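You operate a simulated robot arm through the tools that you are given. There is no shell and no other tool. Be economical: measure what you need, move in short steps, check, and stop when the job is done.

You run a simulated two-armed robot. Do the job below in one go: nothing can be reset, and whatever is moved stays where it is left.

## Task
Carry the serving tray with both arms and set it on the table.

Only the result counts: the job must be done as asked and must still hold three seconds after the hand-in. Knocking over, shifting, dropping, spilling or breaking anything else fails it.

## Robot
Two 7-joint arms with two-finger parallel grippers on one trunk, on a base that drives. Base frame: it is fixed to the floor where the robot stands at the start and does not move with it; the origin is under the middle of the robot, x ahead of it, y to its left, z up. Readings come in m, rad, newtons and seconds.
The left shoulder is at the start at [0.07, 0.177, 1.045], the right one opposite. With the tool pointing down near the work surface each hand reaches from about 0.3 to 0.74 m from the robot's upright axis, wherever it stands, measured 20 degrees to its own side. Places, roughly: serving tray (38x22x5 cm) [0.5, 0.2, 0.9]; table [-1.2, -2.2, 0.8]. Payload 3.43 kg a hand.
Tool frame (each hand has its own): the origin (TCP) lies between the finger pads and is the grasp point; the fingertips stand 0.03 m ahead of it; z points along the fingers, y is the line along which they close. Largest opening 0.094 m; finger width 0.028, thickness 0.01; the body of the gripper, 0.05 by 0.096 m, starts 0.055 m behind the TCP.
Orientation is that of the tool frame in the base frame, as a unit quaternion [x, y, z, w]. With the fingers straight down and closing along the base's y, the tool's x points along the base's -x, its y along +y and its z along -z.

## Interface
- The arms move only by the tool play_rows. It takes "left_moves", "right_moves" or both (then of equal length, played together; a hand with none holds still); each is a list of rows, each an object of numbers (a shift or turn left out is 0, a gripper value left out holds the last): "rx", "ry", "rz": the turn, a rotation vector about the tool's x, y, z in rad; "x", "y", "z": the shift along the tool's x, y, z in m; "jaw": the gripper command, from -1 (fully open) to 1 (shut), values between in proportion. In form: [{"rx": .., "ry": .., "rz": .., "x": .., "y": .., "z": .., "jaw": ..}, ...]. A call has 1 to 8 rows; each row shifts and turns the commanded pose from where the row before left it, along the tool's axes as they then stand. A row lasts 0.2 s, in which the tool goes at most 0.05 m and 0.15 rad; a call with a longer step from one row to the next is refused whole, and so is a gripper value outside its range. Where a pose cannot be reached the arm comes as near as it can. A force on the tool above 40 N (or 10 N above the force at the start of the call, whichever is more), or a blocked arm, ends the call early, and 0.2 s more pass. The fingers move at their own pace (about 0.153 m/s each) and stop on an object; they squeeze with about 40 N. The grip force told is the motor's: it shows also when the fingers shut on nothing. Time passes only in rows, and 0.2 s behind the last, so rows that do not move let the fingers close. The reply holds the time, the measured pose of the TCP, the force on the tool along the base axes, the opening and the grip force, in the units named above and with some noise, with the torque about the TCP (base axes, N m) and any sound that the robot's microphone picked up.
- Cameras (640 x 400 px; columns grow to the right, rows downward): "scene" is now at [0.1299, 0.0259, 1.3515]; the picture's right is [0.28, -0.96, 0.00], its down [-0.65, -0.19, -0.74] and it looks along [0.71, 0.21, -0.67] (base axes); focal length 214 px, centre (320, 200). "left" rides on the left gripper at [0.076, -0.014, -0.103] in its tool frame; the picture's right is [0.18, 0.98, 0.00], its down [-0.75, 0.14, -0.64] and it looks along [-0.63, 0.12, 0.77] (tool axes); focal length 243 px, centre (320, 200). "right" rides on the right gripper at [0.076, 0.014, -0.102] in its tool frame; the picture's right is [-0.18, 0.98, 0.00], its down [-0.75, -0.14, -0.64] and it looks along [-0.63, -0.12, 0.77] (tool axes); focal length 243 px, centre (320, 200). There is no depth. A picture from a camera that has moved, and an enlarged one, comes with that camera's place and axes in the base frame and with its lens.
- get_image(camera): a new picture of that camera. No time passes.
- move_column(by): slides the trunk up (or, below 0, down) by that many m; the arms and the scene camera ride with it, the base frame stays. It gives what a move gives, with no picture.
- base_move(legs): drives the robot by 1 to 6 legs, each [ahead, turn to the left] in m and rad, along the robot's own axes; the way and the turn of a leg run together, so that a leg with both is an arc; at most 1.5 m and 3.142 rad a leg. The arms and the cameras ride along, it lands a little off, and it stops where it bumps. It gives what a move gives.
- pan_tilt(pan, tilt): turns the head with the scene camera to pan (to the left, within 1.501 rad either way) and tilt (down, from -0.506 to 1.204), counted from straight ahead of the robot. It gives what a move gives.
- close_up(camera, box): a new picture of the part [left, top, right, bottom] of that camera's present view, enlarged. No time passes.
- sign_off(): hands the job in; it is judged then, once.

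Go step by step. Nothing tells you exact positions but the pictures and the camera data: compare them with the known pose of the tool, close in by small moves and look again before you grip or let go. The budget is 120 turns and 92 pictures, counting those below and the enlarged ones. Unless the task says otherwise, let go and move clear before handing in, and close with one line.

The tools are called after "Call:" as a command line: name --argument value ..., lists and objects as JSON in quotes. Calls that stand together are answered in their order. play_rows: Moves the arms, as the interface text tells. Its arguments: {"type":"object","properties":{"left_moves":{"type":"array","items":{"type":"object","properties":{"rx":{"type":"number"},"ry":{"type":"number"},"rz":{"type":"number"},"x":{"type":"number"},"y":{"type":"number"},"z":{"type":"number"},"jaw":{"type":"number"}}}},"right_moves":{"type":"array","items":{"type":"object","properties":{"rx":{"type":"number"},"ry":{"type":"number"},"rz":{"type":"number"},"x":{"type":"number"},"y":{"type":"number"},"z":{"type":"number"},"jaw":{"type":"number"}}}}},"required":[]} The other tools are called the same way: move_column (by) slides the trunk up or down; base_move (legs) drives the base; pan_tilt (pan, tilt) turns the head that bears the scene camera; get_image (camera) takes a picture; close_up (camera, box) takes an enlarged picture of a part of a camera's view; sign_off () hands the job in.

At the start:

```text
t: 0.0
left_position: [0.4488, 0.378, 1.2019]
left_tool_rot: [0.0, 1.0, 0.0, 0.0]
left_contact_force: [0.8, 0.4, 0.4]
left_ft_torque: [0.02, -0.01, 0.04]
left_opening: 0.094
left_grip_force: 0.1
right_position: [0.5137, -0.0706, 1.2025]
right_tool_rot: [0.0, 1.0, 0.0, 0.0]
right_contact_force: [0.2, -0.1, -0.2]
right_ft_torque: [0.01, 0.01, -0.01]
right_opening: 0.0938
right_grip_force: 0.0
trunk travel left (down, up): [-0.625, 0.215]
robot x, y, heading: [0.002, 0.0021, -0.0]
head pan, tilt: [0.288, 0.74]
```

scene: 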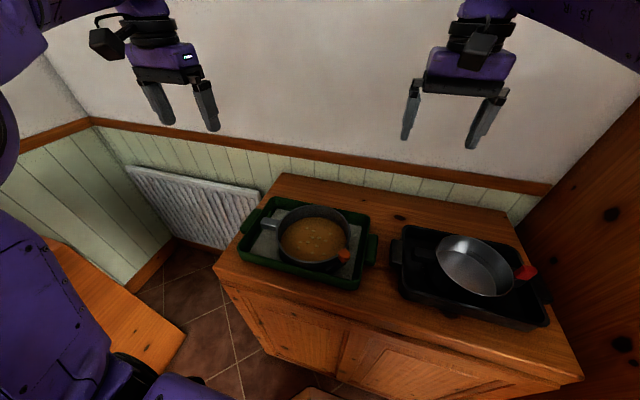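
right: 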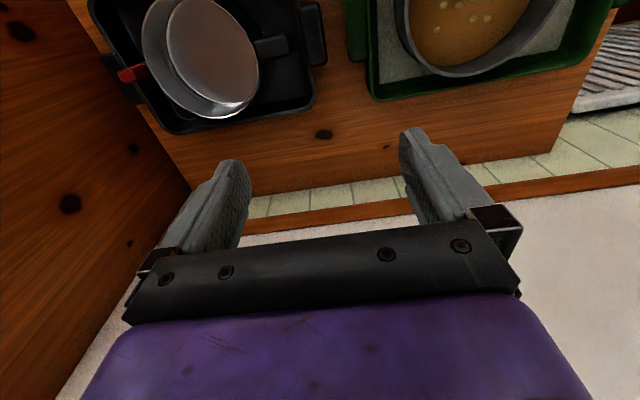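
left: 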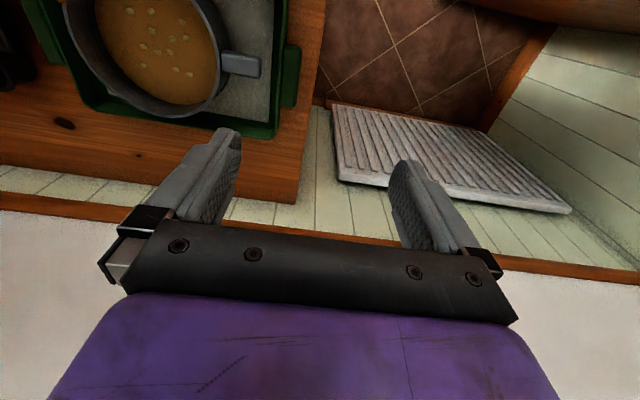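

The green tray with a soup pot on it is the serving tray near [0.5, 0.2]; a black roasting tin sits to its right. I'll take an enlarged look at the tray's handles first.

Call:
close_up --camera "scene" --box '[200, 170, 420, 308]'

Call:
close_up --camera "left" --box '[0, 0, 320, 200]'

```text
2.90 times, centred on (310, 239) of scene
camera zoom: at [0.1299, 0.0259, 1.3515], right [0.28, -0.96, 0.0], down [-0.65, -0.19, -0.74], along [0.71, 0.21, -0.67], focal length 622 px, centre (349, 87)
```

zoom: 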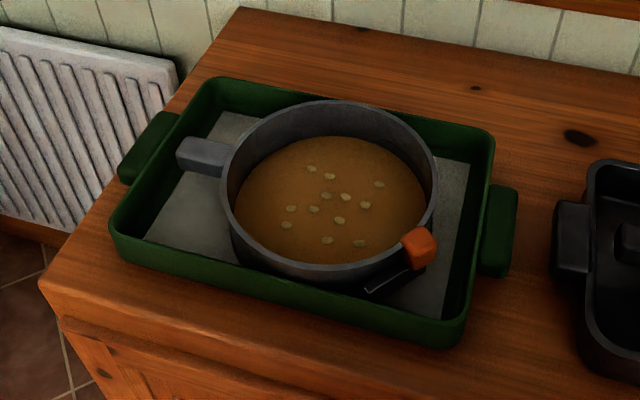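

```text
2.00 times, centred on (160, 100) of left
camera zoom: at [0.372, 0.3633, 1.3049], right [-0.18, 0.98, 0.0], down [0.75, 0.14, 0.64], along [0.63, 0.12, -0.77], focal length 485 px, centre (640, 400)
```

zoom: 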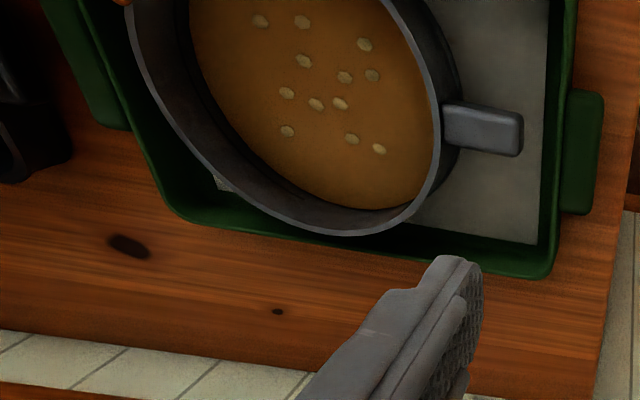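

The tray is axis-aligned, ears at about y=0.34 and y=-0.01 with x centre about 0.486, each about 7.6 cm long in x and 2.5 cm in y. I look around for the driving route before gripping.

Call:
pan_tilt --pan -1.5 --tilt 0.45

Call:
get_image --camera "scene"

Call:
pan_tilt --pan 1.5 --tilt 0.45

Call:
get_image --camera "scene"

```text
t: 1.8
left_position: [0.4473, 0.3791, 1.2035]
left_tool_rot: [0.0, 1.0, 0.001, 0.0]
left_contact_force: [0.3, 0.7, -1.0]
left_ft_torque: [-0.03, -0.03, 0.0]
left_opening: 0.0941
left_grip_force: 0.1
right_position: [0.5147, -0.071, 1.2027]
right_tool_rot: [0.0, 1.0, 0.0, 0.0]
right_contact_force: [-0.2, -0.3, 0.0]
right_ft_torque: [0.0, -0.06, -0.01]
right_opening: 0.0941
right_grip_force: 0.1
trunk travel left (down, up): [-0.625, 0.215]
robot x, y, heading: [0.0004, -0.0026, 0.003]
head pan, tilt: [-1.499, 0.45]
```

```text
86 pictures are left
camera scene: at [0.0567, -0.0894, 1.3771], right [-1.0, -0.07, 0.0], down [-0.03, 0.43, -0.9], along [0.06, -0.9, -0.44], focal length 214 px, centre (320, 200)
```

scene: 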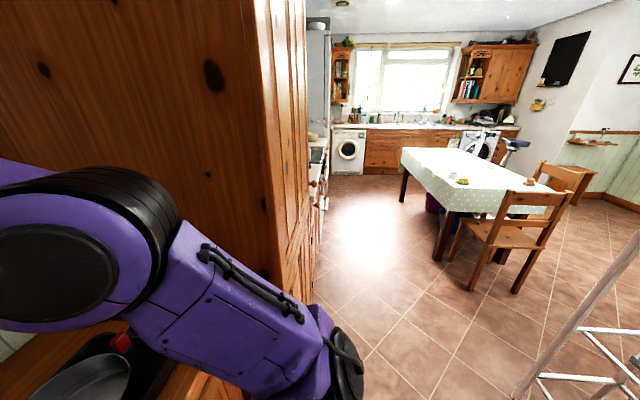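

```text
t: 4.4
left_position: [0.4479, 0.3793, 1.2014]
left_tool_rot: [0.0, 1.0, 0.0, 0.0]
left_contact_force: [0.2, -0.1, 0.5]
left_ft_torque: [0.03, 0.02, -0.02]
left_opening: 0.0941
left_grip_force: 0.0
right_position: [0.5152, -0.0715, 1.2026]
right_tool_rot: [0.0, 1.0, 0.0, 0.0]
right_contact_force: [0.2, 0.5, -0.8]
right_ft_torque: [0.0, -0.02, -0.01]
right_opening: 0.0941
right_grip_force: 0.1
trunk travel left (down, up): [-0.625, 0.215]
robot x, y, heading: [0.0018, -0.0006, 0.0]
head pan, tilt: [1.499, 0.45]
```

```text
85 pictures are left
camera scene: at [0.0567, 0.0939, 1.3771], right [1.0, -0.07, 0.0], down [-0.03, -0.43, -0.9], along [0.06, 0.9, -0.44], focal length 214 px, centre (320, 200)
```

scene: 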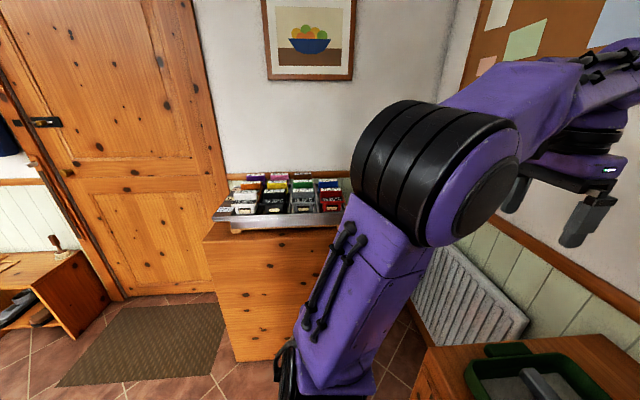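

The table with a cloth stands behind right; I need a closer look at it for a free spot and its edges.

Call:
pan_tilt --pan -1.5 --tilt 0.45

Call:
close_up --camera "scene" --box '[380, 120, 620, 300]'

Call:
close_up --camera "scene" --box '[240, 100, 480, 400]'

```text
t: 7.0
left_position: [0.449, 0.3775, 1.2025]
left_tool_rot: [0.0, 1.0, 0.0, 0.0]
left_contact_force: [0.4, 0.2, -0.3]
left_ft_torque: [-0.01, -0.01, 0.01]
left_opening: 0.0939
left_grip_force: 0.2
right_position: [0.514, -0.0714, 1.2027]
right_tool_rot: [0.0, 1.0, 0.0, 0.0]
right_contact_force: [0.0, -0.2, 0.2]
right_ft_torque: [-0.01, -0.03, 0.02]
right_opening: 0.0939
right_grip_force: 0.0
trunk travel left (down, up): [-0.625, 0.215]
robot x, y, heading: [0.0002, 0.0004, -0.002]
head pan, tilt: [-1.499, 0.45]
```

```text
2.22 times, centred on (500, 210) of scene
camera zoom: at [0.0567, -0.0894, 1.3771], right [-1.0, -0.07, 0.0], down [-0.03, 0.43, -0.9], along [0.06, -0.9, -0.44], focal length 477 px, centre (-80, 178)
```

zoom: 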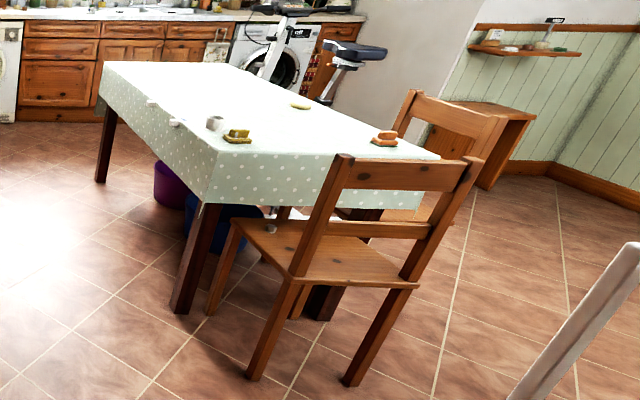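

```text
1.33 times, centred on (360, 250) of scene
camera zoom: at [0.0567, -0.0894, 1.3771], right [-1.0, -0.07, 0.0], down [-0.03, 0.43, -0.9], along [0.06, -0.9, -0.44], focal length 286 px, centre (267, 133)
```

zoom: 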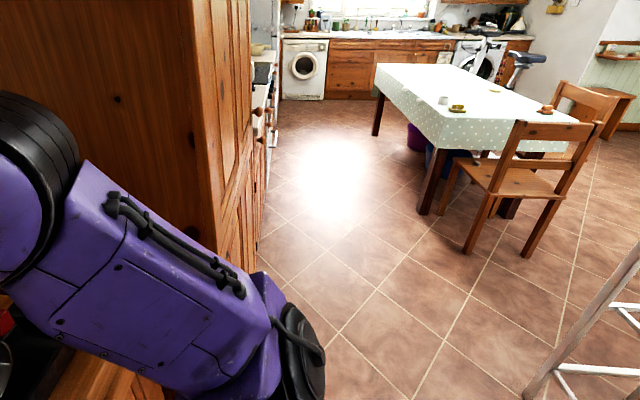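

The table's long edge facing me is at about x=-0.78 with a free area around [-0.95, -2.35]. Next I turn both hands 90° so their fingers close along x across each ear's ends, cameras facing inward.

Call:
play_rows --left_moves '[{"rz": 0.15}, {"rz": 0.15}, {"rz": 0.15}, {"rz": 0.15}, {"rz": 0.15}, {"rz": 0.15}, {"rz": 0.15}, {"rz": 0.15}]' --right_moves '[{"rz": -0.15}, {"rz": -0.15}, {"rz": -0.15}, {"rz": -0.15}, {"rz": -0.15}, {"rz": -0.15}, {"rz": -0.15}, {"rz": -0.15}]'

Call:
play_rows --left_moves '[{"rz": 0.1236}, {"rz": 0.1236}, {"rz": 0.1236}, {"x": 0.02, "y": 0.019, "z": 0.04}, {"x": 0.02, "y": 0.019, "z": 0.04}, {"z": 0.045}, {"z": 0.045}]' --right_moves '[{"rz": -0.1236}, {"rz": -0.1236}, {"rz": -0.1236}, {"y": 0.014, "z": 0.04}, {"y": 0.014, "z": 0.04}, {"z": 0.045}, {"z": 0.045}]'

Call:
get_image --camera "left"

Call:
get_image --camera "right"

```text
t: 8.8
left_position: [0.4476, 0.3794, 1.2029]
left_tool_rot: [0.565, 0.825, 0.0, 0.0]
left_contact_force: [-1.1, 0.2, 0.2]
left_ft_torque: [0.02, -0.01, -0.02]
left_opening: 0.0939
left_grip_force: 0.1
right_position: [0.5159, -0.0706, 1.2029]
right_tool_rot: [-0.565, 0.825, 0.0, 0.0]
right_contact_force: [0.2, 0.3, -0.5]
right_ft_torque: [-0.01, -0.02, -0.03]
right_opening: 0.0942
right_grip_force: 0.1
trunk travel left (down, up): [-0.625, 0.215]
robot x, y, heading: [0.0041, 0.0021, 0.004]
head pan, tilt: [-1.499, 0.45]
```

```text
t: 10.4
left_position: [0.4897, 0.4219, 1.0313]
left_tool_rot: [0.707, 0.708, -0.002, -0.001]
left_contact_force: [0.3, 0.0, 0.0]
left_ft_torque: [-0.04, 0.03, 0.0]
left_opening: 0.0941
left_grip_force: 0.1
right_position: [0.4901, -0.065, 1.0289]
right_tool_rot: [-0.707, 0.707, -0.001, 0.0]
right_contact_force: [-0.4, 0.1, 0.2]
right_ft_torque: [-0.05, 0.04, 0.02]
right_opening: 0.0939
right_grip_force: 0.0
trunk travel left (down, up): [-0.625, 0.215]
robot x, y, heading: [0.0011, 0.0037, 0.0]
head pan, tilt: [-1.499, 0.45]
```

```text
82 pictures are left
camera left: at [0.4748, 0.4973, 1.1331], right [0.98, 0.18, 0.0], down [0.14, -0.75, 0.64], along [0.12, -0.63, -0.77], focal length 243 px, centre (320, 200)
```

left: 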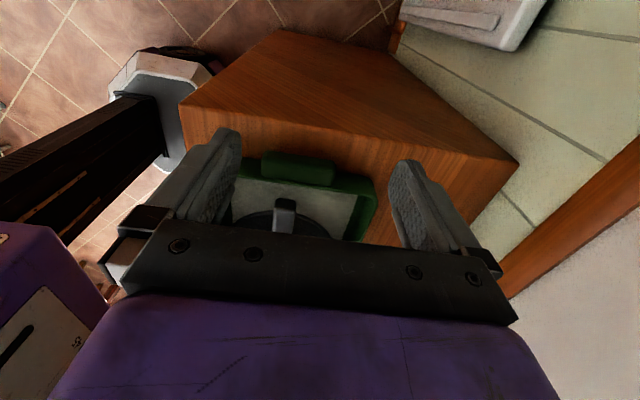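

```text
81 pictures are left
camera right: at [0.4753, -0.1416, 1.1315], right [-0.98, 0.18, 0.0], down [0.14, 0.75, 0.64], along [0.12, 0.63, -0.77], focal length 243 px, centre (320, 200)
```

right: 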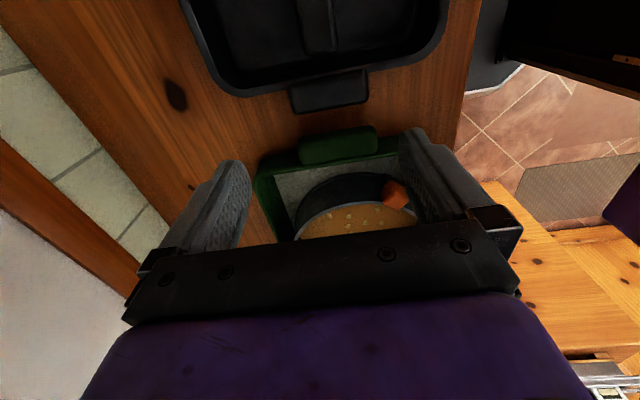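

The left hand is outside the ear (y=0.422), which gives a side view of the ear; enlarging both.

Call:
close_up --camera "left" --box '[220, 120, 400, 240]'

Call:
close_up --camera "right" --box '[240, 70, 440, 250]'

```text
3.33 times, centred on (310, 180) of left
camera zoom: at [0.4748, 0.4973, 1.1331], right [0.98, 0.18, 0.0], down [0.14, -0.75, 0.64], along [0.12, -0.63, -0.77], focal length 809 px, centre (353, 267)
```

zoom: 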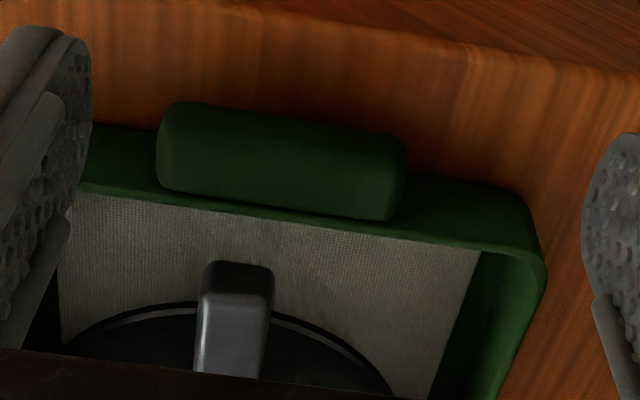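

```text
2.22 times, centred on (340, 160) of right
camera zoom: at [0.4753, -0.1416, 1.1315], right [-0.98, 0.18, 0.0], down [0.14, 0.75, 0.64], along [0.12, 0.63, -0.77], focal length 539 px, centre (276, 289)
```

zoom: 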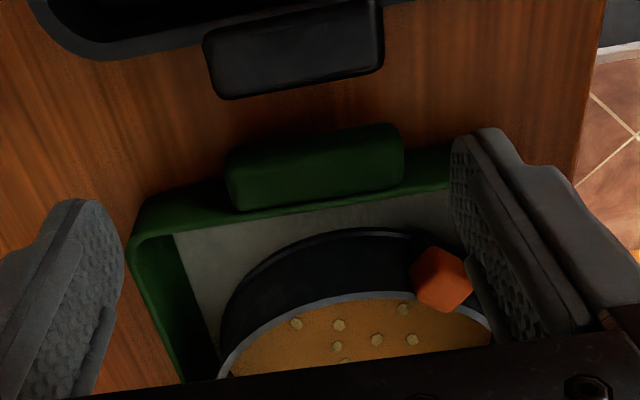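

Both ears centre on x≈0.481; left ear at y≈0.342, right ear at y≈-0.017, about 2 cm tall with tops near z=0.90. I centre the hands above them and descend part way.

Call:
play_rows --left_moves '[{"x": -0.04, "y": -0.005}, {"x": -0.039, "y": -0.004}, {"z": 0.035}, {"z": 0.035}, {}]' --right_moves '[{"x": -0.024, "y": 0.005}, {"x": -0.023, "y": 0.004}, {"z": 0.035}, {"z": 0.035}, {}]'

Call:
get_image --camera "left"

Call:
get_image --camera "right"

```text
t: 11.6
left_position: [0.4782, 0.3402, 0.9641]
left_tool_rot: [0.707, 0.707, 0.001, 0.0]
left_contact_force: [0.2, -0.3, -0.6]
left_ft_torque: [-0.03, -0.01, 0.0]
left_opening: 0.094
left_grip_force: 0.0
right_position: [0.4768, -0.023, 0.9647]
right_tool_rot: [-0.706, 0.708, -0.001, 0.0]
right_contact_force: [-0.2, -0.6, 0.0]
right_ft_torque: [0.01, 0.0, -0.01]
right_opening: 0.094
right_grip_force: 0.0
trunk travel left (down, up): [-0.625, 0.215]
robot x, y, heading: [-0.0031, -0.0003, 0.002]
head pan, tilt: [-1.499, 0.45]
```

```text
78 pictures are left
camera left: at [0.4641, 0.4155, 1.065], right [0.98, 0.18, 0.0], down [0.14, -0.75, 0.64], along [0.12, -0.63, -0.77], focal length 243 px, centre (320, 200)
```

left: 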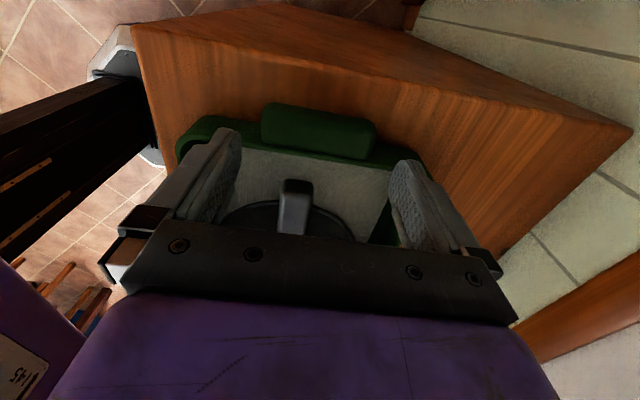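

```text
77 pictures are left
camera right: at [0.463, -0.1, 1.0656], right [-0.98, 0.19, 0.0], down [0.14, 0.75, 0.64], along [0.12, 0.63, -0.77], focal length 243 px, centre (320, 200)
```

right: 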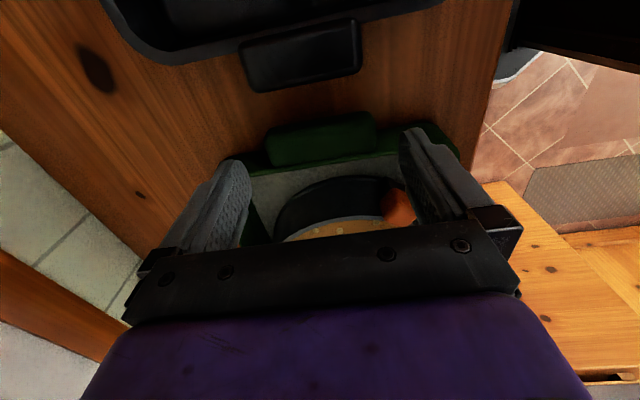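

Hands are above the ears; I enlarge both to refine the x centring before going lower.

Call:
close_up --camera "left" --box '[180, 80, 440, 240]'

Call:
close_up --camera "right" --box '[190, 80, 450, 240]'

```text
2.46 times, centred on (310, 160) of left
camera zoom: at [0.4641, 0.4155, 1.065], right [0.98, 0.18, 0.0], down [0.14, -0.75, 0.64], along [0.12, -0.63, -0.77], focal length 597 px, centre (345, 298)
```

zoom: 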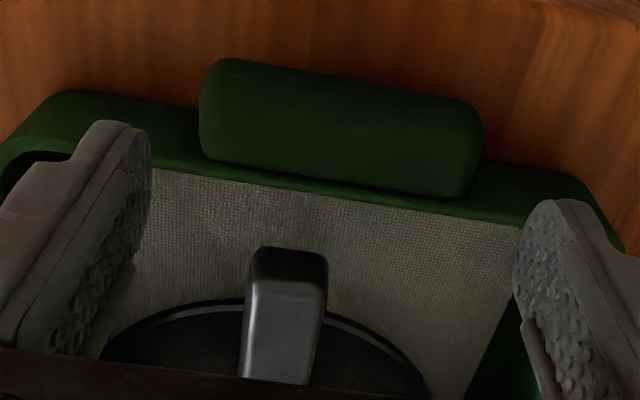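

```text
2.46 times, centred on (320, 160) of right
camera zoom: at [0.463, -0.1, 1.0656], right [-0.98, 0.19, 0.0], down [0.14, 0.75, 0.64], along [0.12, 0.63, -0.77], focal length 597 px, centre (320, 298)
```

zoom: 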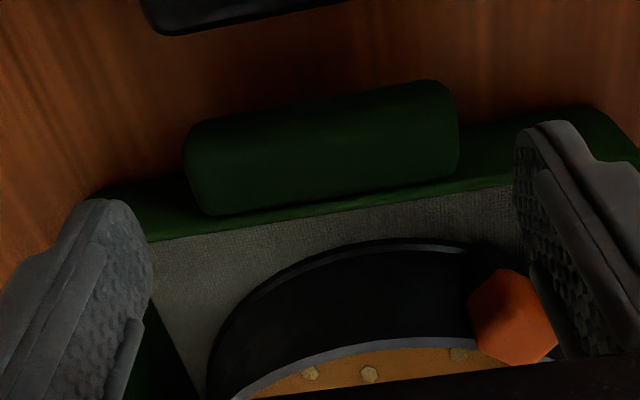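

The ears centre at x≈0.478 and the hands are well aligned. I nudge outward slightly to clear the tray's end wall and descend until the fingertips are just above ear level, then look again.

Call:
play_rows --left_moves '[{"x": 0.005, "z": 0.013}, {"z": 0.012}, {}]' --right_moves '[{"x": -0.002, "z": 0.013}, {"z": 0.012}, {}]'

Call:
close_up --camera "left" --box '[180, 80, 440, 240]'

Call:
close_up --camera "right" --box '[190, 80, 450, 240]'

```text
t: 12.4
left_position: [0.4783, 0.3439, 0.937]
left_tool_rot: [0.707, 0.707, 0.0, 0.0]
left_contact_force: [0.0, -0.3, 0.0]
left_ft_torque: [0.03, 0.04, -0.02]
left_opening: 0.0943
left_grip_force: 0.1
right_position: [0.4766, -0.0239, 0.9392]
right_tool_rot: [-0.707, 0.707, 0.0, 0.0]
right_contact_force: [-1.2, 1.0, 0.2]
right_ft_torque: [-0.02, 0.01, 0.01]
right_opening: 0.0937
right_grip_force: 0.2
trunk travel left (down, up): [-0.625, 0.215]
robot x, y, heading: [-0.0001, -0.0059, 0.002]
head pan, tilt: [-1.499, 0.45]
```

```text
2.46 times, centred on (310, 160) of left
camera zoom: at [0.4643, 0.4203, 1.0387], right [0.98, 0.18, 0.0], down [0.14, -0.75, 0.64], along [0.12, -0.63, -0.77], focal length 597 px, centre (345, 298)
```

zoom: 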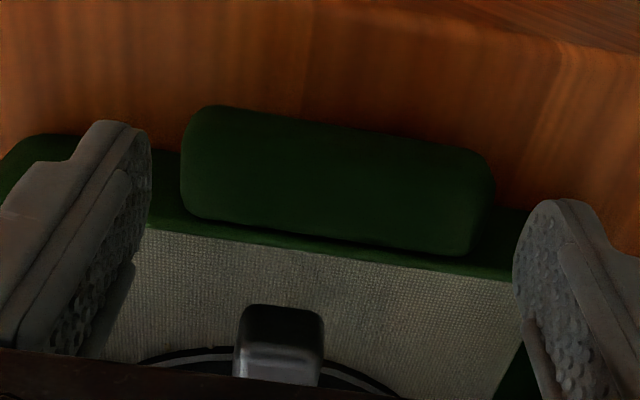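

```text
2.46 times, centred on (320, 160) of right
camera zoom: at [0.4632, -0.0998, 1.0401], right [-0.98, 0.18, 0.0], down [0.14, 0.75, 0.64], along [0.12, 0.63, -0.77], focal length 597 px, centre (320, 298)
```

zoom: 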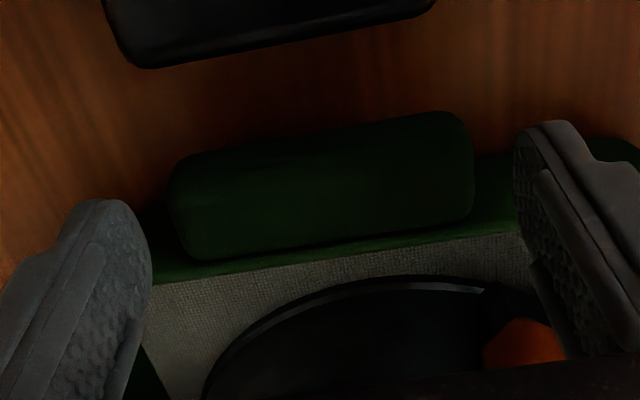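

Centring is good; I shift the right hand 2 mm in +x and descend so the pads straddle the ears.

Call:
play_rows --left_moves '[{"z": 0.012}, {"z": 0.012}, {"z": 0.01}, {"z": 0.008}, {}]' --right_moves '[{"y": -0.002, "z": 0.012}, {"z": 0.012}, {"z": 0.01}, {"z": 0.01}, {}]'

Call:
get_image --camera "left"

Call:
get_image --camera "right"

```text
t: 13.6
left_position: [0.4786, 0.3451, 0.9]
left_tool_rot: [0.707, 0.708, 0.002, 0.003]
left_contact_force: [8.1, 3.4, 10.8]
left_ft_torque: [-0.12, -0.56, 0.22]
left_opening: 0.0941
left_grip_force: 0.0
right_position: [0.4788, -0.0214, 0.8981]
right_tool_rot: [-0.707, 0.708, -0.002, 0.003]
right_contact_force: [0.2, 0.2, 22.0]
right_ft_torque: [0.23, -0.29, 0.04]
right_opening: 0.0941
right_grip_force: 0.1
trunk travel left (down, up): [-0.625, 0.215]
robot x, y, heading: [0.0021, -0.0025, 0.005]
head pan, tilt: [-1.499, 0.45]
```

```text
72 pictures are left
camera left: at [0.4623, 0.4193, 1.001], right [0.98, 0.18, 0.01], down [0.14, -0.75, 0.64], along [0.12, -0.63, -0.77], focal length 243 px, centre (320, 200)
```

left: 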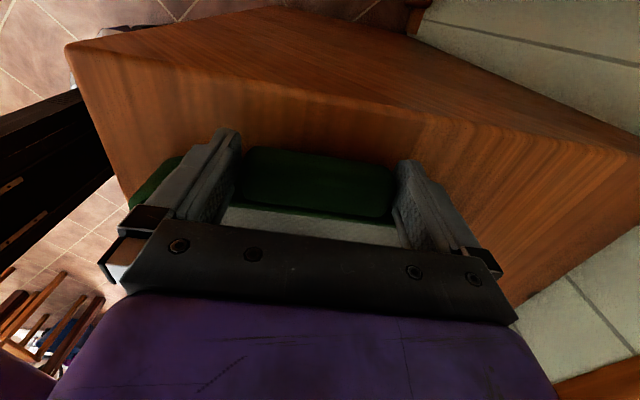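

```text
71 pictures are left
camera right: at [0.4647, -0.098, 0.9989], right [-0.98, 0.19, -0.01], down [0.14, 0.75, 0.64], along [0.12, 0.63, -0.76], focal length 243 px, centre (320, 200)
```

right: 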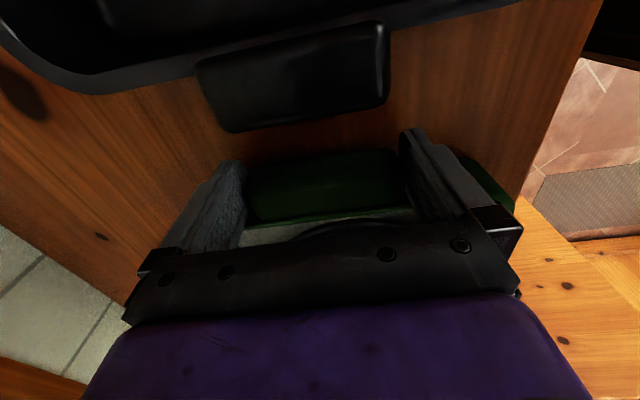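

The fingertips touched the counter top (higher than thought, about 0.868), so the ears are well between the pads. I back off about 7 mm and close both grippers.

Call:
play_rows --left_moves '[{"z": -0.01}, {}]' --right_moves '[{"z": -0.012}, {}]'

Call:
close_up --camera "left" --box '[180, 80, 440, 240]'

Call:
close_up --camera "right" --box '[190, 80, 450, 240]'

```text
t: 14.2
left_position: [0.4786, 0.3446, 0.9058]
left_tool_rot: [0.707, 0.707, -0.001, 0.0]
left_contact_force: [0.1, -0.5, 0.3]
left_ft_torque: [0.01, -0.01, 0.0]
left_opening: 0.094
left_grip_force: 0.0
right_position: [0.4791, -0.0217, 0.9051]
right_tool_rot: [-0.707, 0.708, -0.001, -0.001]
right_contact_force: [-0.1, 0.2, 0.4]
right_ft_torque: [-0.02, 0.05, 0.01]
right_opening: 0.094
right_grip_force: 0.0
trunk travel left (down, up): [-0.625, 0.215]
robot x, y, heading: [0.0055, -0.002, -0.001]
head pan, tilt: [-1.499, 0.45]
```

```text
2.46 times, centred on (310, 160) of left
camera zoom: at [0.4634, 0.4194, 1.008], right [0.98, 0.18, 0.0], down [0.14, -0.75, 0.64], along [0.12, -0.63, -0.77], focal length 597 px, centre (345, 298)
```

zoom: 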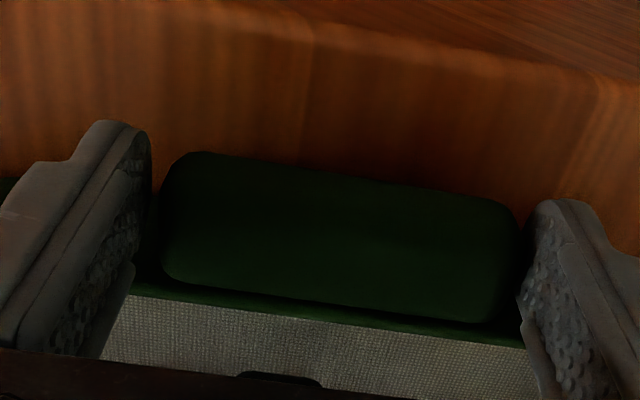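

```text
2.46 times, centred on (320, 160) of right
camera zoom: at [0.4654, -0.0981, 1.0061], right [-0.98, 0.19, 0.0], down [0.14, 0.75, 0.64], along [0.12, 0.63, -0.77], focal length 597 px, centre (320, 298)
```

zoom: 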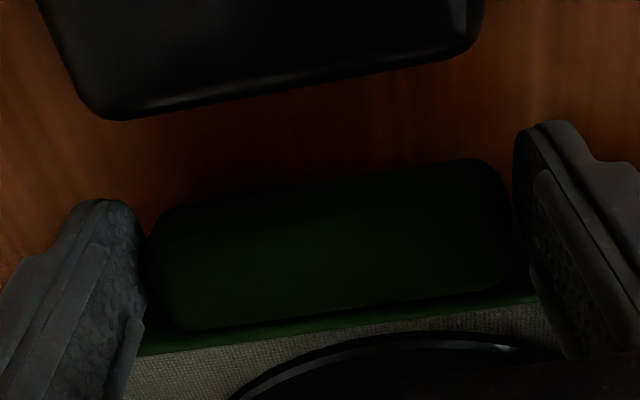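

Ears lie cleanly between the pads on both sides, so I lower 3 mm and close both grippers together.

Call:
play_rows --left_moves '[{"z": 0.003}, {"jaw": 0.0}, {"jaw": 1.0}, {"jaw": 1.0}, {"jaw": 1.0}]' --right_moves '[{"z": 0.003}, {"jaw": 0.0}, {"jaw": 1.0}, {"jaw": 1.0}, {"jaw": 1.0}]'

Call:
get_image --camera "right"

```text
t: 15.4
left_position: [0.4783, 0.3452, 0.9034]
left_tool_rot: [0.707, 0.707, 0.001, 0.001]
left_contact_force: [7.9, 3.4, 0.3]
left_ft_torque: [0.0, 0.17, 0.68]
left_opening: 0.0896
left_grip_force: 39.5
right_position: [0.4797, -0.0218, 0.9029]
right_tool_rot: [-0.707, 0.707, 0.0, 0.0]
right_contact_force: [-5.6, -2.4, 5.8]
right_ft_torque: [0.0, 1.21, 0.85]
right_opening: 0.0897
right_grip_force: 39.9
trunk travel left (down, up): [-0.625, 0.215]
robot x, y, heading: [-0.0036, 0.0013, -0.004]
head pan, tilt: [-1.499, 0.45]
```

```text
68 pictures are left
camera right: at [0.466, -0.0978, 1.0034], right [-0.98, 0.18, 0.0], down [0.14, 0.75, 0.64], along [0.12, 0.63, -0.77], focal length 243 px, centre (320, 200)
```

right: 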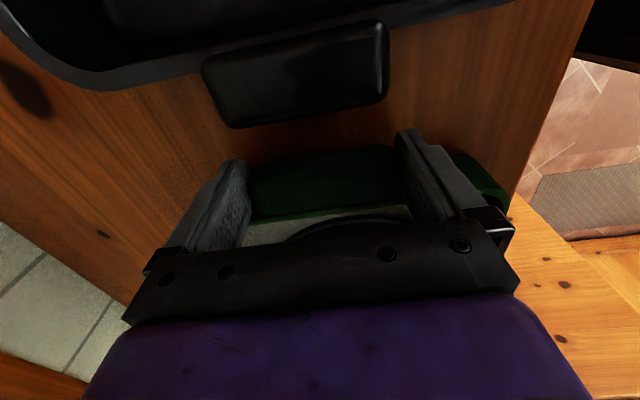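

Both grippers hold the ears firmly (0.0896 m wide, 40 N). I lift 2 cm with the trunk so both sides rise together, then check.

Call:
move_column --by 0.02

Call:
pan_tilt --pan 0.3 --tilt 0.8

Call:
get_image --camera "scene"

```text
t: 16.1
left_position: [0.477, 0.3445, 0.9224]
left_tool_rot: [0.708, 0.706, 0.0, -0.001]
left_contact_force: [-4.2, -0.4, 5.9]
left_ft_torque: [-0.04, 0.39, -0.48]
left_opening: 0.0891
left_grip_force: 40.0
right_position: [0.4814, -0.0215, 0.922]
right_tool_rot: [-0.706, 0.708, -0.001, 0.002]
right_contact_force: [-0.8, -1.3, -1.0]
right_ft_torque: [0.37, -1.3, 0.06]
right_opening: 0.0893
right_grip_force: 39.7
trunk travel left (down, up): [-0.645, 0.195]
robot x, y, heading: [-0.0013, -0.0002, -0.0]
head pan, tilt: [-1.499, 0.45]
```

```text
t: 17.9
left_position: [0.4775, 0.3446, 0.9227]
left_tool_rot: [0.706, 0.708, 0.0, 0.0]
left_contact_force: [-12.2, -1.0, 7.5]
left_ft_torque: [0.05, 0.55, -1.66]
left_opening: 0.0896
left_grip_force: 39.8
right_position: [0.4799, -0.0223, 0.9224]
right_tool_rot: [-0.706, 0.708, 0.0, 0.001]
right_contact_force: [15.2, 2.9, 3.4]
right_ft_torque: [0.18, -0.83, -1.4]
right_opening: 0.0896
right_grip_force: 39.7
trunk travel left (down, up): [-0.645, 0.195]
robot x, y, heading: [-0.0, 0.0023, -0.002]
head pan, tilt: [0.3, 0.799]
```

```text
67 pictures are left
camera scene: at [0.1263, 0.0257, 1.3668], right [0.3, -0.96, 0.0], down [-0.68, -0.21, -0.7], along [0.67, 0.21, -0.72], focal length 214 px, centre (320, 200)
```

scene: 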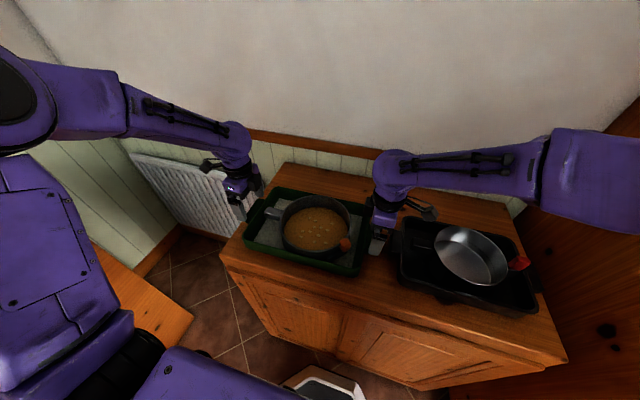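

The tray appears to rise with the hands; zooming in to confirm it is level and clear of the counter.

Call:
close_up --camera "scene" --box '[200, 150, 440, 300]'

Call:
move_column --by 0.04

Call:
close_up --camera "scene" --box '[200, 150, 440, 300]'

```text
2.67 times, centred on (320, 225) of scene
camera zoom: at [0.1263, 0.0257, 1.3668], right [0.3, -0.96, 0.0], down [-0.68, -0.21, -0.7], along [0.67, 0.21, -0.72], focal length 572 px, centre (320, 133)
```

zoom: 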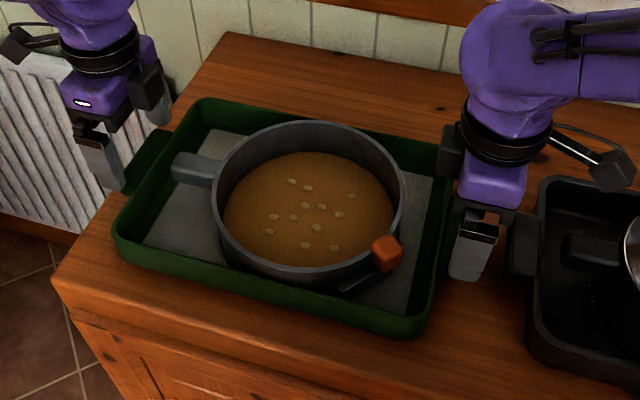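

```text
t: 18.7
left_position: [0.4798, 0.3436, 0.9616]
left_tool_rot: [0.707, 0.707, -0.001, 0.0]
left_contact_force: [-8.9, -1.6, -6.2]
left_ft_torque: [0.37, 0.67, -1.57]
left_opening: 0.0897
left_grip_force: 40.4
right_position: [0.4808, -0.0211, 0.9607]
right_tool_rot: [-0.707, 0.707, 0.0, 0.0]
right_contact_force: [8.5, 2.3, -1.0]
right_ft_torque: [0.39, -0.67, -1.75]
right_opening: 0.0893
right_grip_force: 39.9
trunk travel left (down, up): [-0.685, 0.155]
robot x, y, heading: [0.0026, 0.0019, -0.006]
head pan, tilt: [0.3, 0.799]
```

```text
2.67 times, centred on (320, 225) of scene
camera zoom: at [0.129, 0.0268, 1.4064], right [0.3, -0.96, 0.0], down [-0.69, -0.21, -0.7], along [0.66, 0.21, -0.72], focal length 572 px, centre (320, 133)
```

zoom: 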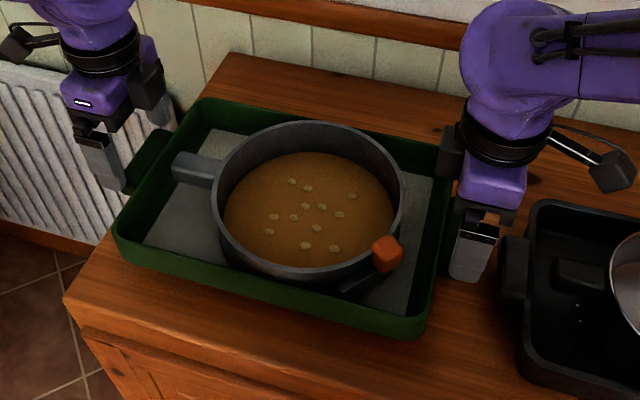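

The tray is held level and moves with the hands. I raise it more with the trunk and back away from the counter in a straight line.

Call:
move_column --by 0.08

Call:
base_move --legs '[[-0.2, 0], [-0.2, 0]]'

Call:
get_image --camera "scene"

```text
t: 19.9
left_position: [0.4788, 0.3462, 1.0422]
left_tool_rot: [0.707, 0.708, 0.0, 0.0]
left_contact_force: [-6.5, -1.2, -4.6]
left_ft_torque: [0.09, 0.64, -0.97]
left_opening: 0.0896
left_grip_force: 40.3
right_position: [0.4813, -0.0216, 1.041]
right_tool_rot: [0.707, -0.707, -0.001, 0.001]
right_contact_force: [6.1, 1.6, -2.6]
right_ft_torque: [0.17, -0.61, -1.29]
right_opening: 0.0896
right_grip_force: 40.2
trunk travel left (down, up): [-0.765, 0.075]
robot x, y, heading: [0.0005, 0.0002, 0.003]
head pan, tilt: [0.3, 0.799]
```

```text
t: 22.7
left_position: [0.0675, 0.3451, 1.0399]
left_tool_rot: [0.705, 0.709, -0.001, -0.002]
left_contact_force: [2.6, 1.3, -3.7]
left_ft_torque: [0.0, -0.14, 0.46]
left_opening: 0.0894
left_grip_force: 40.0
right_position: [0.0711, -0.0194, 1.0395]
right_tool_rot: [0.709, -0.705, 0.0, 0.002]
right_contact_force: [-3.3, -0.6, -3.8]
right_ft_torque: [-0.02, 0.11, 0.56]
right_opening: 0.0895
right_grip_force: 40.0
trunk travel left (down, up): [-0.765, 0.075]
robot x, y, heading: [-0.4126, -0.0027, 0.008]
head pan, tilt: [0.3, 0.799]
```

```text
64 pictures are left
camera scene: at [-0.2806, 0.0261, 1.4861], right [0.3, -0.95, 0.0], down [-0.69, -0.22, -0.69], along [0.66, 0.21, -0.72], focal length 214 px, centre (320, 200)
```

scene: 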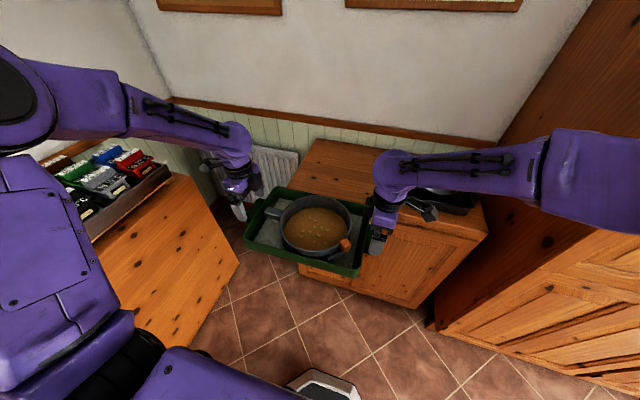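

Clear of the counter with the tray steady. I centre the tray in front of the robot by shifting both hands 0.16 m to the right together.

Call:
play_rows --left_moves '[{"x": -0.01}, {"x": -0.02}, {"x": -0.025}, {"x": -0.025}, {"x": -0.025}, {"x": -0.025}, {"x": -0.02}, {"x": -0.01}]' --right_moves '[{"x": 0.01}, {"x": 0.02}, {"x": 0.025}, {"x": 0.025}, {"x": 0.025}, {"x": 0.025}, {"x": 0.02}, {"x": 0.01}]'

Call:
pan_tilt --pan -1.3 --tilt 0.6

Call:
get_image --camera "scene"

```text
t: 24.5
left_position: [0.0663, 0.1853, 1.0426]
left_tool_rot: [0.705, 0.709, 0.0, 0.001]
left_contact_force: [2.7, 0.3, 0.7]
left_ft_torque: [-0.74, -2.33, 0.25]
left_opening: 0.0897
left_grip_force: 39.9
right_position: [0.0693, -0.1807, 1.0395]
right_tool_rot: [0.708, -0.706, -0.001, 0.0]
right_contact_force: [-3.1, 0.0, -6.6]
right_ft_torque: [-0.3, 2.23, 0.69]
right_opening: 0.0894
right_grip_force: 39.9
trunk travel left (down, up): [-0.765, 0.075]
robot x, y, heading: [-0.4104, 0.0033, 0.005]
head pan, tilt: [0.3, 0.799]
```

```text
t: 26.2
left_position: [0.0651, 0.1856, 1.0405]
left_tool_rot: [0.705, 0.71, -0.001, -0.001]
left_contact_force: [2.9, -10.0, -4.1]
left_ft_torque: [-0.28, 0.17, 0.71]
left_opening: 0.0895
left_grip_force: 40.1
right_position: [0.0697, -0.18, 1.0387]
right_tool_rot: [0.709, -0.705, 0.0, -0.001]
right_contact_force: [-2.9, 10.1, -3.0]
right_ft_torque: [0.31, -0.21, 0.39]
right_opening: 0.0895
right_grip_force: 39.5
trunk travel left (down, up): [-0.765, 0.075]
robot x, y, heading: [-0.413, -0.0036, -0.0]
head pan, tilt: [-1.3, 0.6]
```

```text
63 pictures are left
camera scene: at [-0.3371, -0.084, 1.5034], right [-0.96, -0.27, 0.0], down [-0.15, 0.54, -0.82], along [0.22, -0.79, -0.57], focal length 214 px, centre (320, 200)
```

scene: 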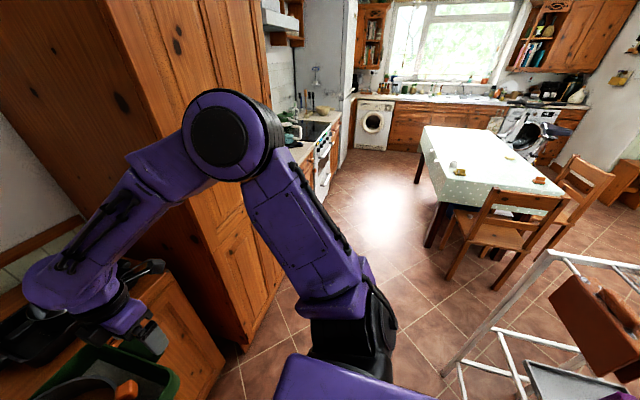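

The tray is centred. A rack stands with its nearest post at about (-0.87, -0.69) and the cupboards at x≥0.1, so I'll turn right here and drive down the corridor at about x=-0.36.

Call:
base_move --legs '[[0.05, 0], [0, -0.785], [0, -0.785]]'

Call:
pan_tilt --pan 0.0 --tilt 0.5

Call:
get_image --camera "scene"

```text
t: 31.1
left_position: [-0.1614, -0.4724, 1.0411]
left_tool_rot: [1.0, 0.019, -0.001, 0.0]
left_contact_force: [-20.1, -0.2, -4.3]
left_ft_torque: [0.12, 0.39, -0.18]
left_opening: 0.0896
left_grip_force: 39.4
right_position: [-0.5267, -0.4881, 1.0403]
right_tool_rot: [-0.018, 1.0, 0.0, 0.0]
right_contact_force: [19.8, 0.4, -3.8]
right_ft_torque: [-0.17, -0.68, -0.07]
right_opening: 0.0895
right_grip_force: 40.2
trunk travel left (down, up): [-0.765, 0.075]
robot x, y, heading: [-0.364, -0.0036, -1.532]
head pan, tilt: [-1.3, 0.6]
```

```text
t: 32.6
left_position: [-0.1609, -0.4721, 1.0414]
left_tool_rot: [1.0, 0.019, 0.0, 0.0]
left_contact_force: [0.2, 0.1, -3.4]
left_ft_torque: [0.08, 0.02, 0.01]
left_opening: 0.0895
left_grip_force: 40.2
right_position: [-0.5263, -0.4884, 1.0398]
right_tool_rot: [-0.018, 1.0, 0.0, 0.0]
right_contact_force: [0.1, 0.5, -3.6]
right_ft_torque: [-0.11, -0.02, 0.1]
right_opening: 0.0893
right_grip_force: 40.3
trunk travel left (down, up): [-0.765, 0.075]
robot x, y, heading: [-0.3645, -0.0008, -1.533]
head pan, tilt: [0.0, 0.499]
```

```text
62 pictures are left
camera scene: at [-0.3585, -0.141, 1.5125], right [-1.0, -0.04, 0.0], down [-0.02, 0.48, -0.88], along [0.03, -0.88, -0.48], focal length 214 px, centre (320, 200)
```

scene: 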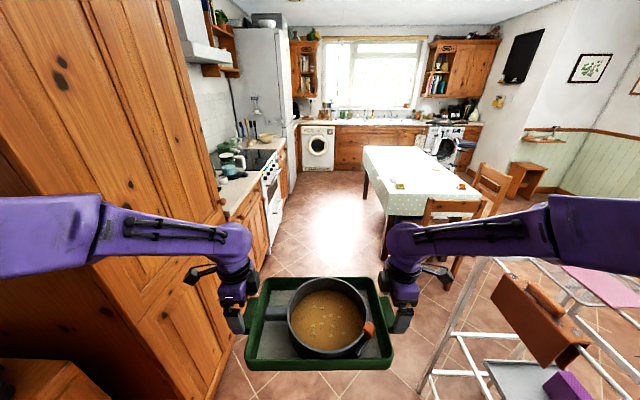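

The corridor is open: cupboard fronts at x≈0.22 on the left, ladder from x≈-0.87 on the right. I drive ahead 1.0 m and check.

Call:
base_move --legs '[[0.3, -0.04], [0.4, 0], [0.4, 0]]'

Call:
pan_tilt --pan -0.5 --tilt 0.5

Call:
get_image --camera "scene"

```text
t: 38.9
left_position: [-0.1798, -1.5901, 1.0417]
left_tool_rot: [1.0, 0.0, 0.001, 0.001]
left_contact_force: [0.7, -1.8, -3.3]
left_ft_torque: [-0.14, -0.04, 0.28]
left_opening: 0.0896
left_grip_force: 40.2
right_position: [-0.5463, -1.5922, 1.0403]
right_tool_rot: [0.0, 1.0, 0.0, 0.001]
right_contact_force: [0.5, 1.1, -3.2]
right_ft_torque: [0.06, 0.05, 0.34]
right_opening: 0.0896
right_grip_force: 40.2
trunk travel left (down, up): [-0.765, 0.075]
robot x, y, heading: [-0.3615, -1.1134, -1.57]
head pan, tilt: [0.0, 0.499]
```

```text
t: 39.8
left_position: [-0.1787, -1.5916, 1.0408]
left_tool_rot: [1.0, 0.0, 0.0, 0.0]
left_contact_force: [-0.5, 0.8, -4.3]
left_ft_torque: [0.07, 0.01, -0.07]
left_opening: 0.0895
left_grip_force: 40.3
right_position: [-0.5446, -1.5932, 1.0402]
right_tool_rot: [-0.001, 1.0, 0.001, 0.0]
right_contact_force: [0.2, 0.5, -4.1]
right_ft_torque: [-0.15, -0.01, 0.14]
right_opening: 0.0896
right_grip_force: 39.7
trunk travel left (down, up): [-0.765, 0.075]
robot x, y, heading: [-0.3658, -1.1146, -1.576]
head pan, tilt: [-0.499, 0.499]
```

```text
61 pictures are left
camera scene: at [-0.4074, -1.2414, 1.5125], right [-0.88, 0.48, 0.0], down [0.23, 0.42, -0.88], along [-0.42, -0.77, -0.48], focal length 214 px, centre (320, 200)
```

scene: 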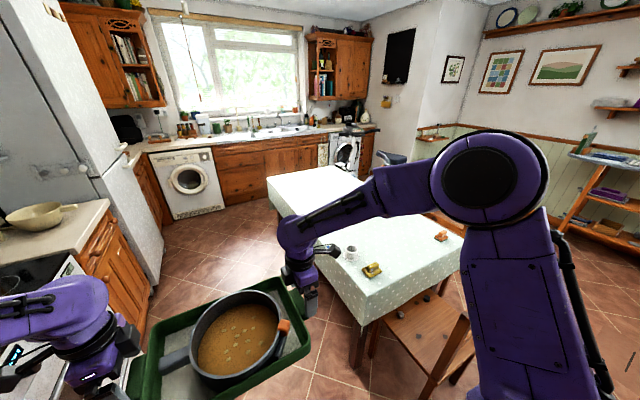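

The near table edge is at x≈-0.82 spanning y from -1.6 to -2.95, with cups only near y>-1.9. I drive on to y≈-2.35 and turn right to face the table.

Call:
base_move --legs '[[0.62, 0], [0.62, 0], [0, -0.785], [0, -0.785]]'

Call:
pan_tilt --pan 0.0 --tilt 0.8

Call:
get_image --camera "scene"

```text
t: 50.4
left_position: [-0.8258, -2.5129, 1.0406]
left_tool_rot: [0.713, -0.701, 0.0, -0.001]
left_contact_force: [-1.7, 0.1, -3.8]
left_ft_torque: [-0.16, 0.04, 0.26]
left_opening: 0.0894
left_grip_force: 39.9
right_position: [-0.8341, -2.1462, 1.0395]
right_tool_rot: [0.702, 0.713, 0.001, 0.001]
right_contact_force: [1.4, -1.0, -3.2]
right_ft_torque: [-0.01, 0.01, 0.19]
right_opening: 0.0897
right_grip_force: 39.8
trunk travel left (down, up): [-0.765, 0.075]
robot x, y, heading: [-0.3502, -2.3188, -3.124]
head pan, tilt: [-0.499, 0.499]
```

```text
t: 51.3
left_position: [-0.824, -2.5123, 1.0408]
left_tool_rot: [0.713, -0.701, -0.001, -0.001]
left_contact_force: [0.0, 0.8, -3.3]
left_ft_torque: [-0.01, -0.05, -0.07]
left_opening: 0.0898
left_grip_force: 40.1
right_position: [-0.8335, -2.1469, 1.0381]
right_tool_rot: [0.701, 0.713, 0.001, 0.001]
right_contact_force: [0.2, -1.0, -3.5]
right_ft_torque: [-0.08, 0.1, 0.13]
right_opening: 0.0896
right_grip_force: 40.0
trunk travel left (down, up): [-0.765, 0.075]
robot x, y, heading: [-0.3489, -2.319, -3.126]
head pan, tilt: [0.0, 0.799]
```

```text
60 pictures are left
camera scene: at [-0.4818, -2.3203, 1.4866], right [-0.02, 1.0, 0.0], down [0.72, 0.01, -0.7], along [-0.7, -0.01, -0.72], focal length 214 px, centre (320, 200)
```

scene: 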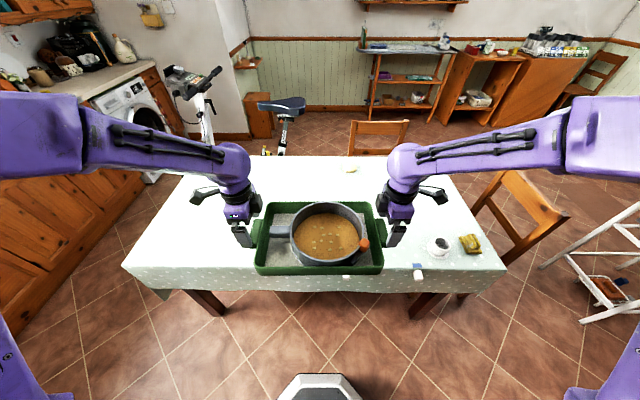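

The tray hovers over the near edge of the table (edge x≈-0.83); the area ahead is free, with a cup and box off to the right at y≈-1.9. I drive 0.1 m closer and extend both arms 0.1 m.

Call:
base_move --legs '[[0.1, 0]]'

Call:
play_rows --left_moves '[{"y": 0.007}, {"y": 0.013}, {"y": 0.015}, {"y": 0.015}, {"y": 0.015}, {"y": 0.015}, {"y": 0.013}, {"y": 0.007}]' --right_moves '[{"y": -0.007}, {"y": -0.013}, {"y": -0.015}, {"y": -0.015}, {"y": -0.015}, {"y": -0.015}, {"y": -0.013}, {"y": -0.007}]'

Call:
get_image --camera "scene"

Call:
get_image --camera "right"

Call:
get_image --camera "left"

```text
t: 52.5
left_position: [-0.921, -2.5129, 1.0433]
left_tool_rot: [0.712, -0.702, -0.002, 0.0]
left_contact_force: [0.7, 2.2, -4.2]
left_ft_torque: [0.02, 0.0, 0.06]
left_opening: 0.0896
left_grip_force: 39.3
right_position: [-0.9273, -2.1467, 1.0413]
right_tool_rot: [0.703, 0.711, -0.002, -0.001]
right_contact_force: [0.5, 0.9, -3.8]
right_ft_torque: [0.02, 0.05, 0.05]
right_opening: 0.0893
right_grip_force: 39.8
trunk travel left (down, up): [-0.765, 0.075]
robot x, y, heading: [-0.4458, -2.3231, -3.131]
head pan, tilt: [0.0, 0.799]
```

```text
t: 54.3
left_position: [-1.026, -2.5143, 1.0397]
left_tool_rot: [0.712, -0.702, 0.001, -0.001]
left_contact_force: [1.3, 6.9, -8.9]
left_ft_torque: [-0.74, 1.47, -0.31]
left_opening: 0.0898
left_grip_force: 39.9
right_position: [-1.0318, -2.1479, 1.0395]
right_tool_rot: [0.703, 0.711, 0.001, 0.001]
right_contact_force: [-0.5, -6.7, 2.0]
right_ft_torque: [-1.23, -1.5, -0.26]
right_opening: 0.0894
right_grip_force: 40.3
trunk travel left (down, up): [-0.765, 0.075]
robot x, y, heading: [-0.4497, -2.3195, -3.132]
head pan, tilt: [0.0, 0.799]
```

```text
59 pictures are left
camera scene: at [-0.5816, -2.3214, 1.4864], right [-0.01, 1.0, 0.0], down [0.72, 0.01, -0.7], along [-0.7, -0.01, -0.72], focal length 214 px, centre (320, 200)
```

scene: 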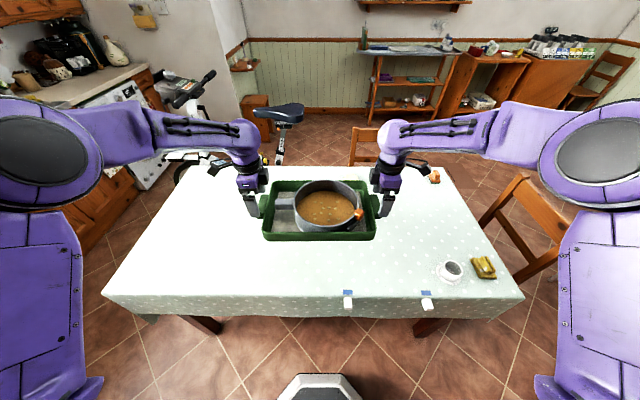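

```text
58 pictures are left
camera right: at [-1.0188, -2.072, 1.14], right [0.99, -0.17, 0.0], down [-0.13, -0.75, 0.64], along [-0.11, -0.63, -0.77], focal length 243 px, centre (320, 200)
```

right: 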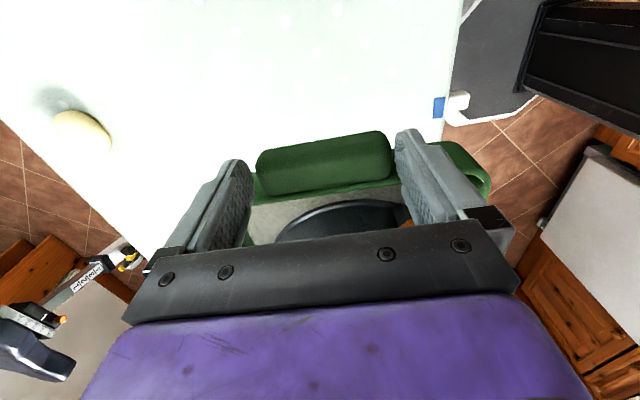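

```text
57 pictures are left
camera left: at [-1.0111, -2.5914, 1.1417], right [-0.98, -0.2, 0.0], down [-0.15, 0.75, 0.64], along [-0.13, 0.63, -0.77], focal length 243 px, centre (320, 200)
```

left: 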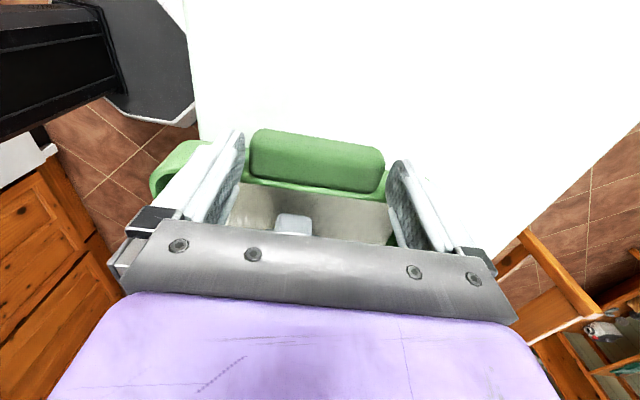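

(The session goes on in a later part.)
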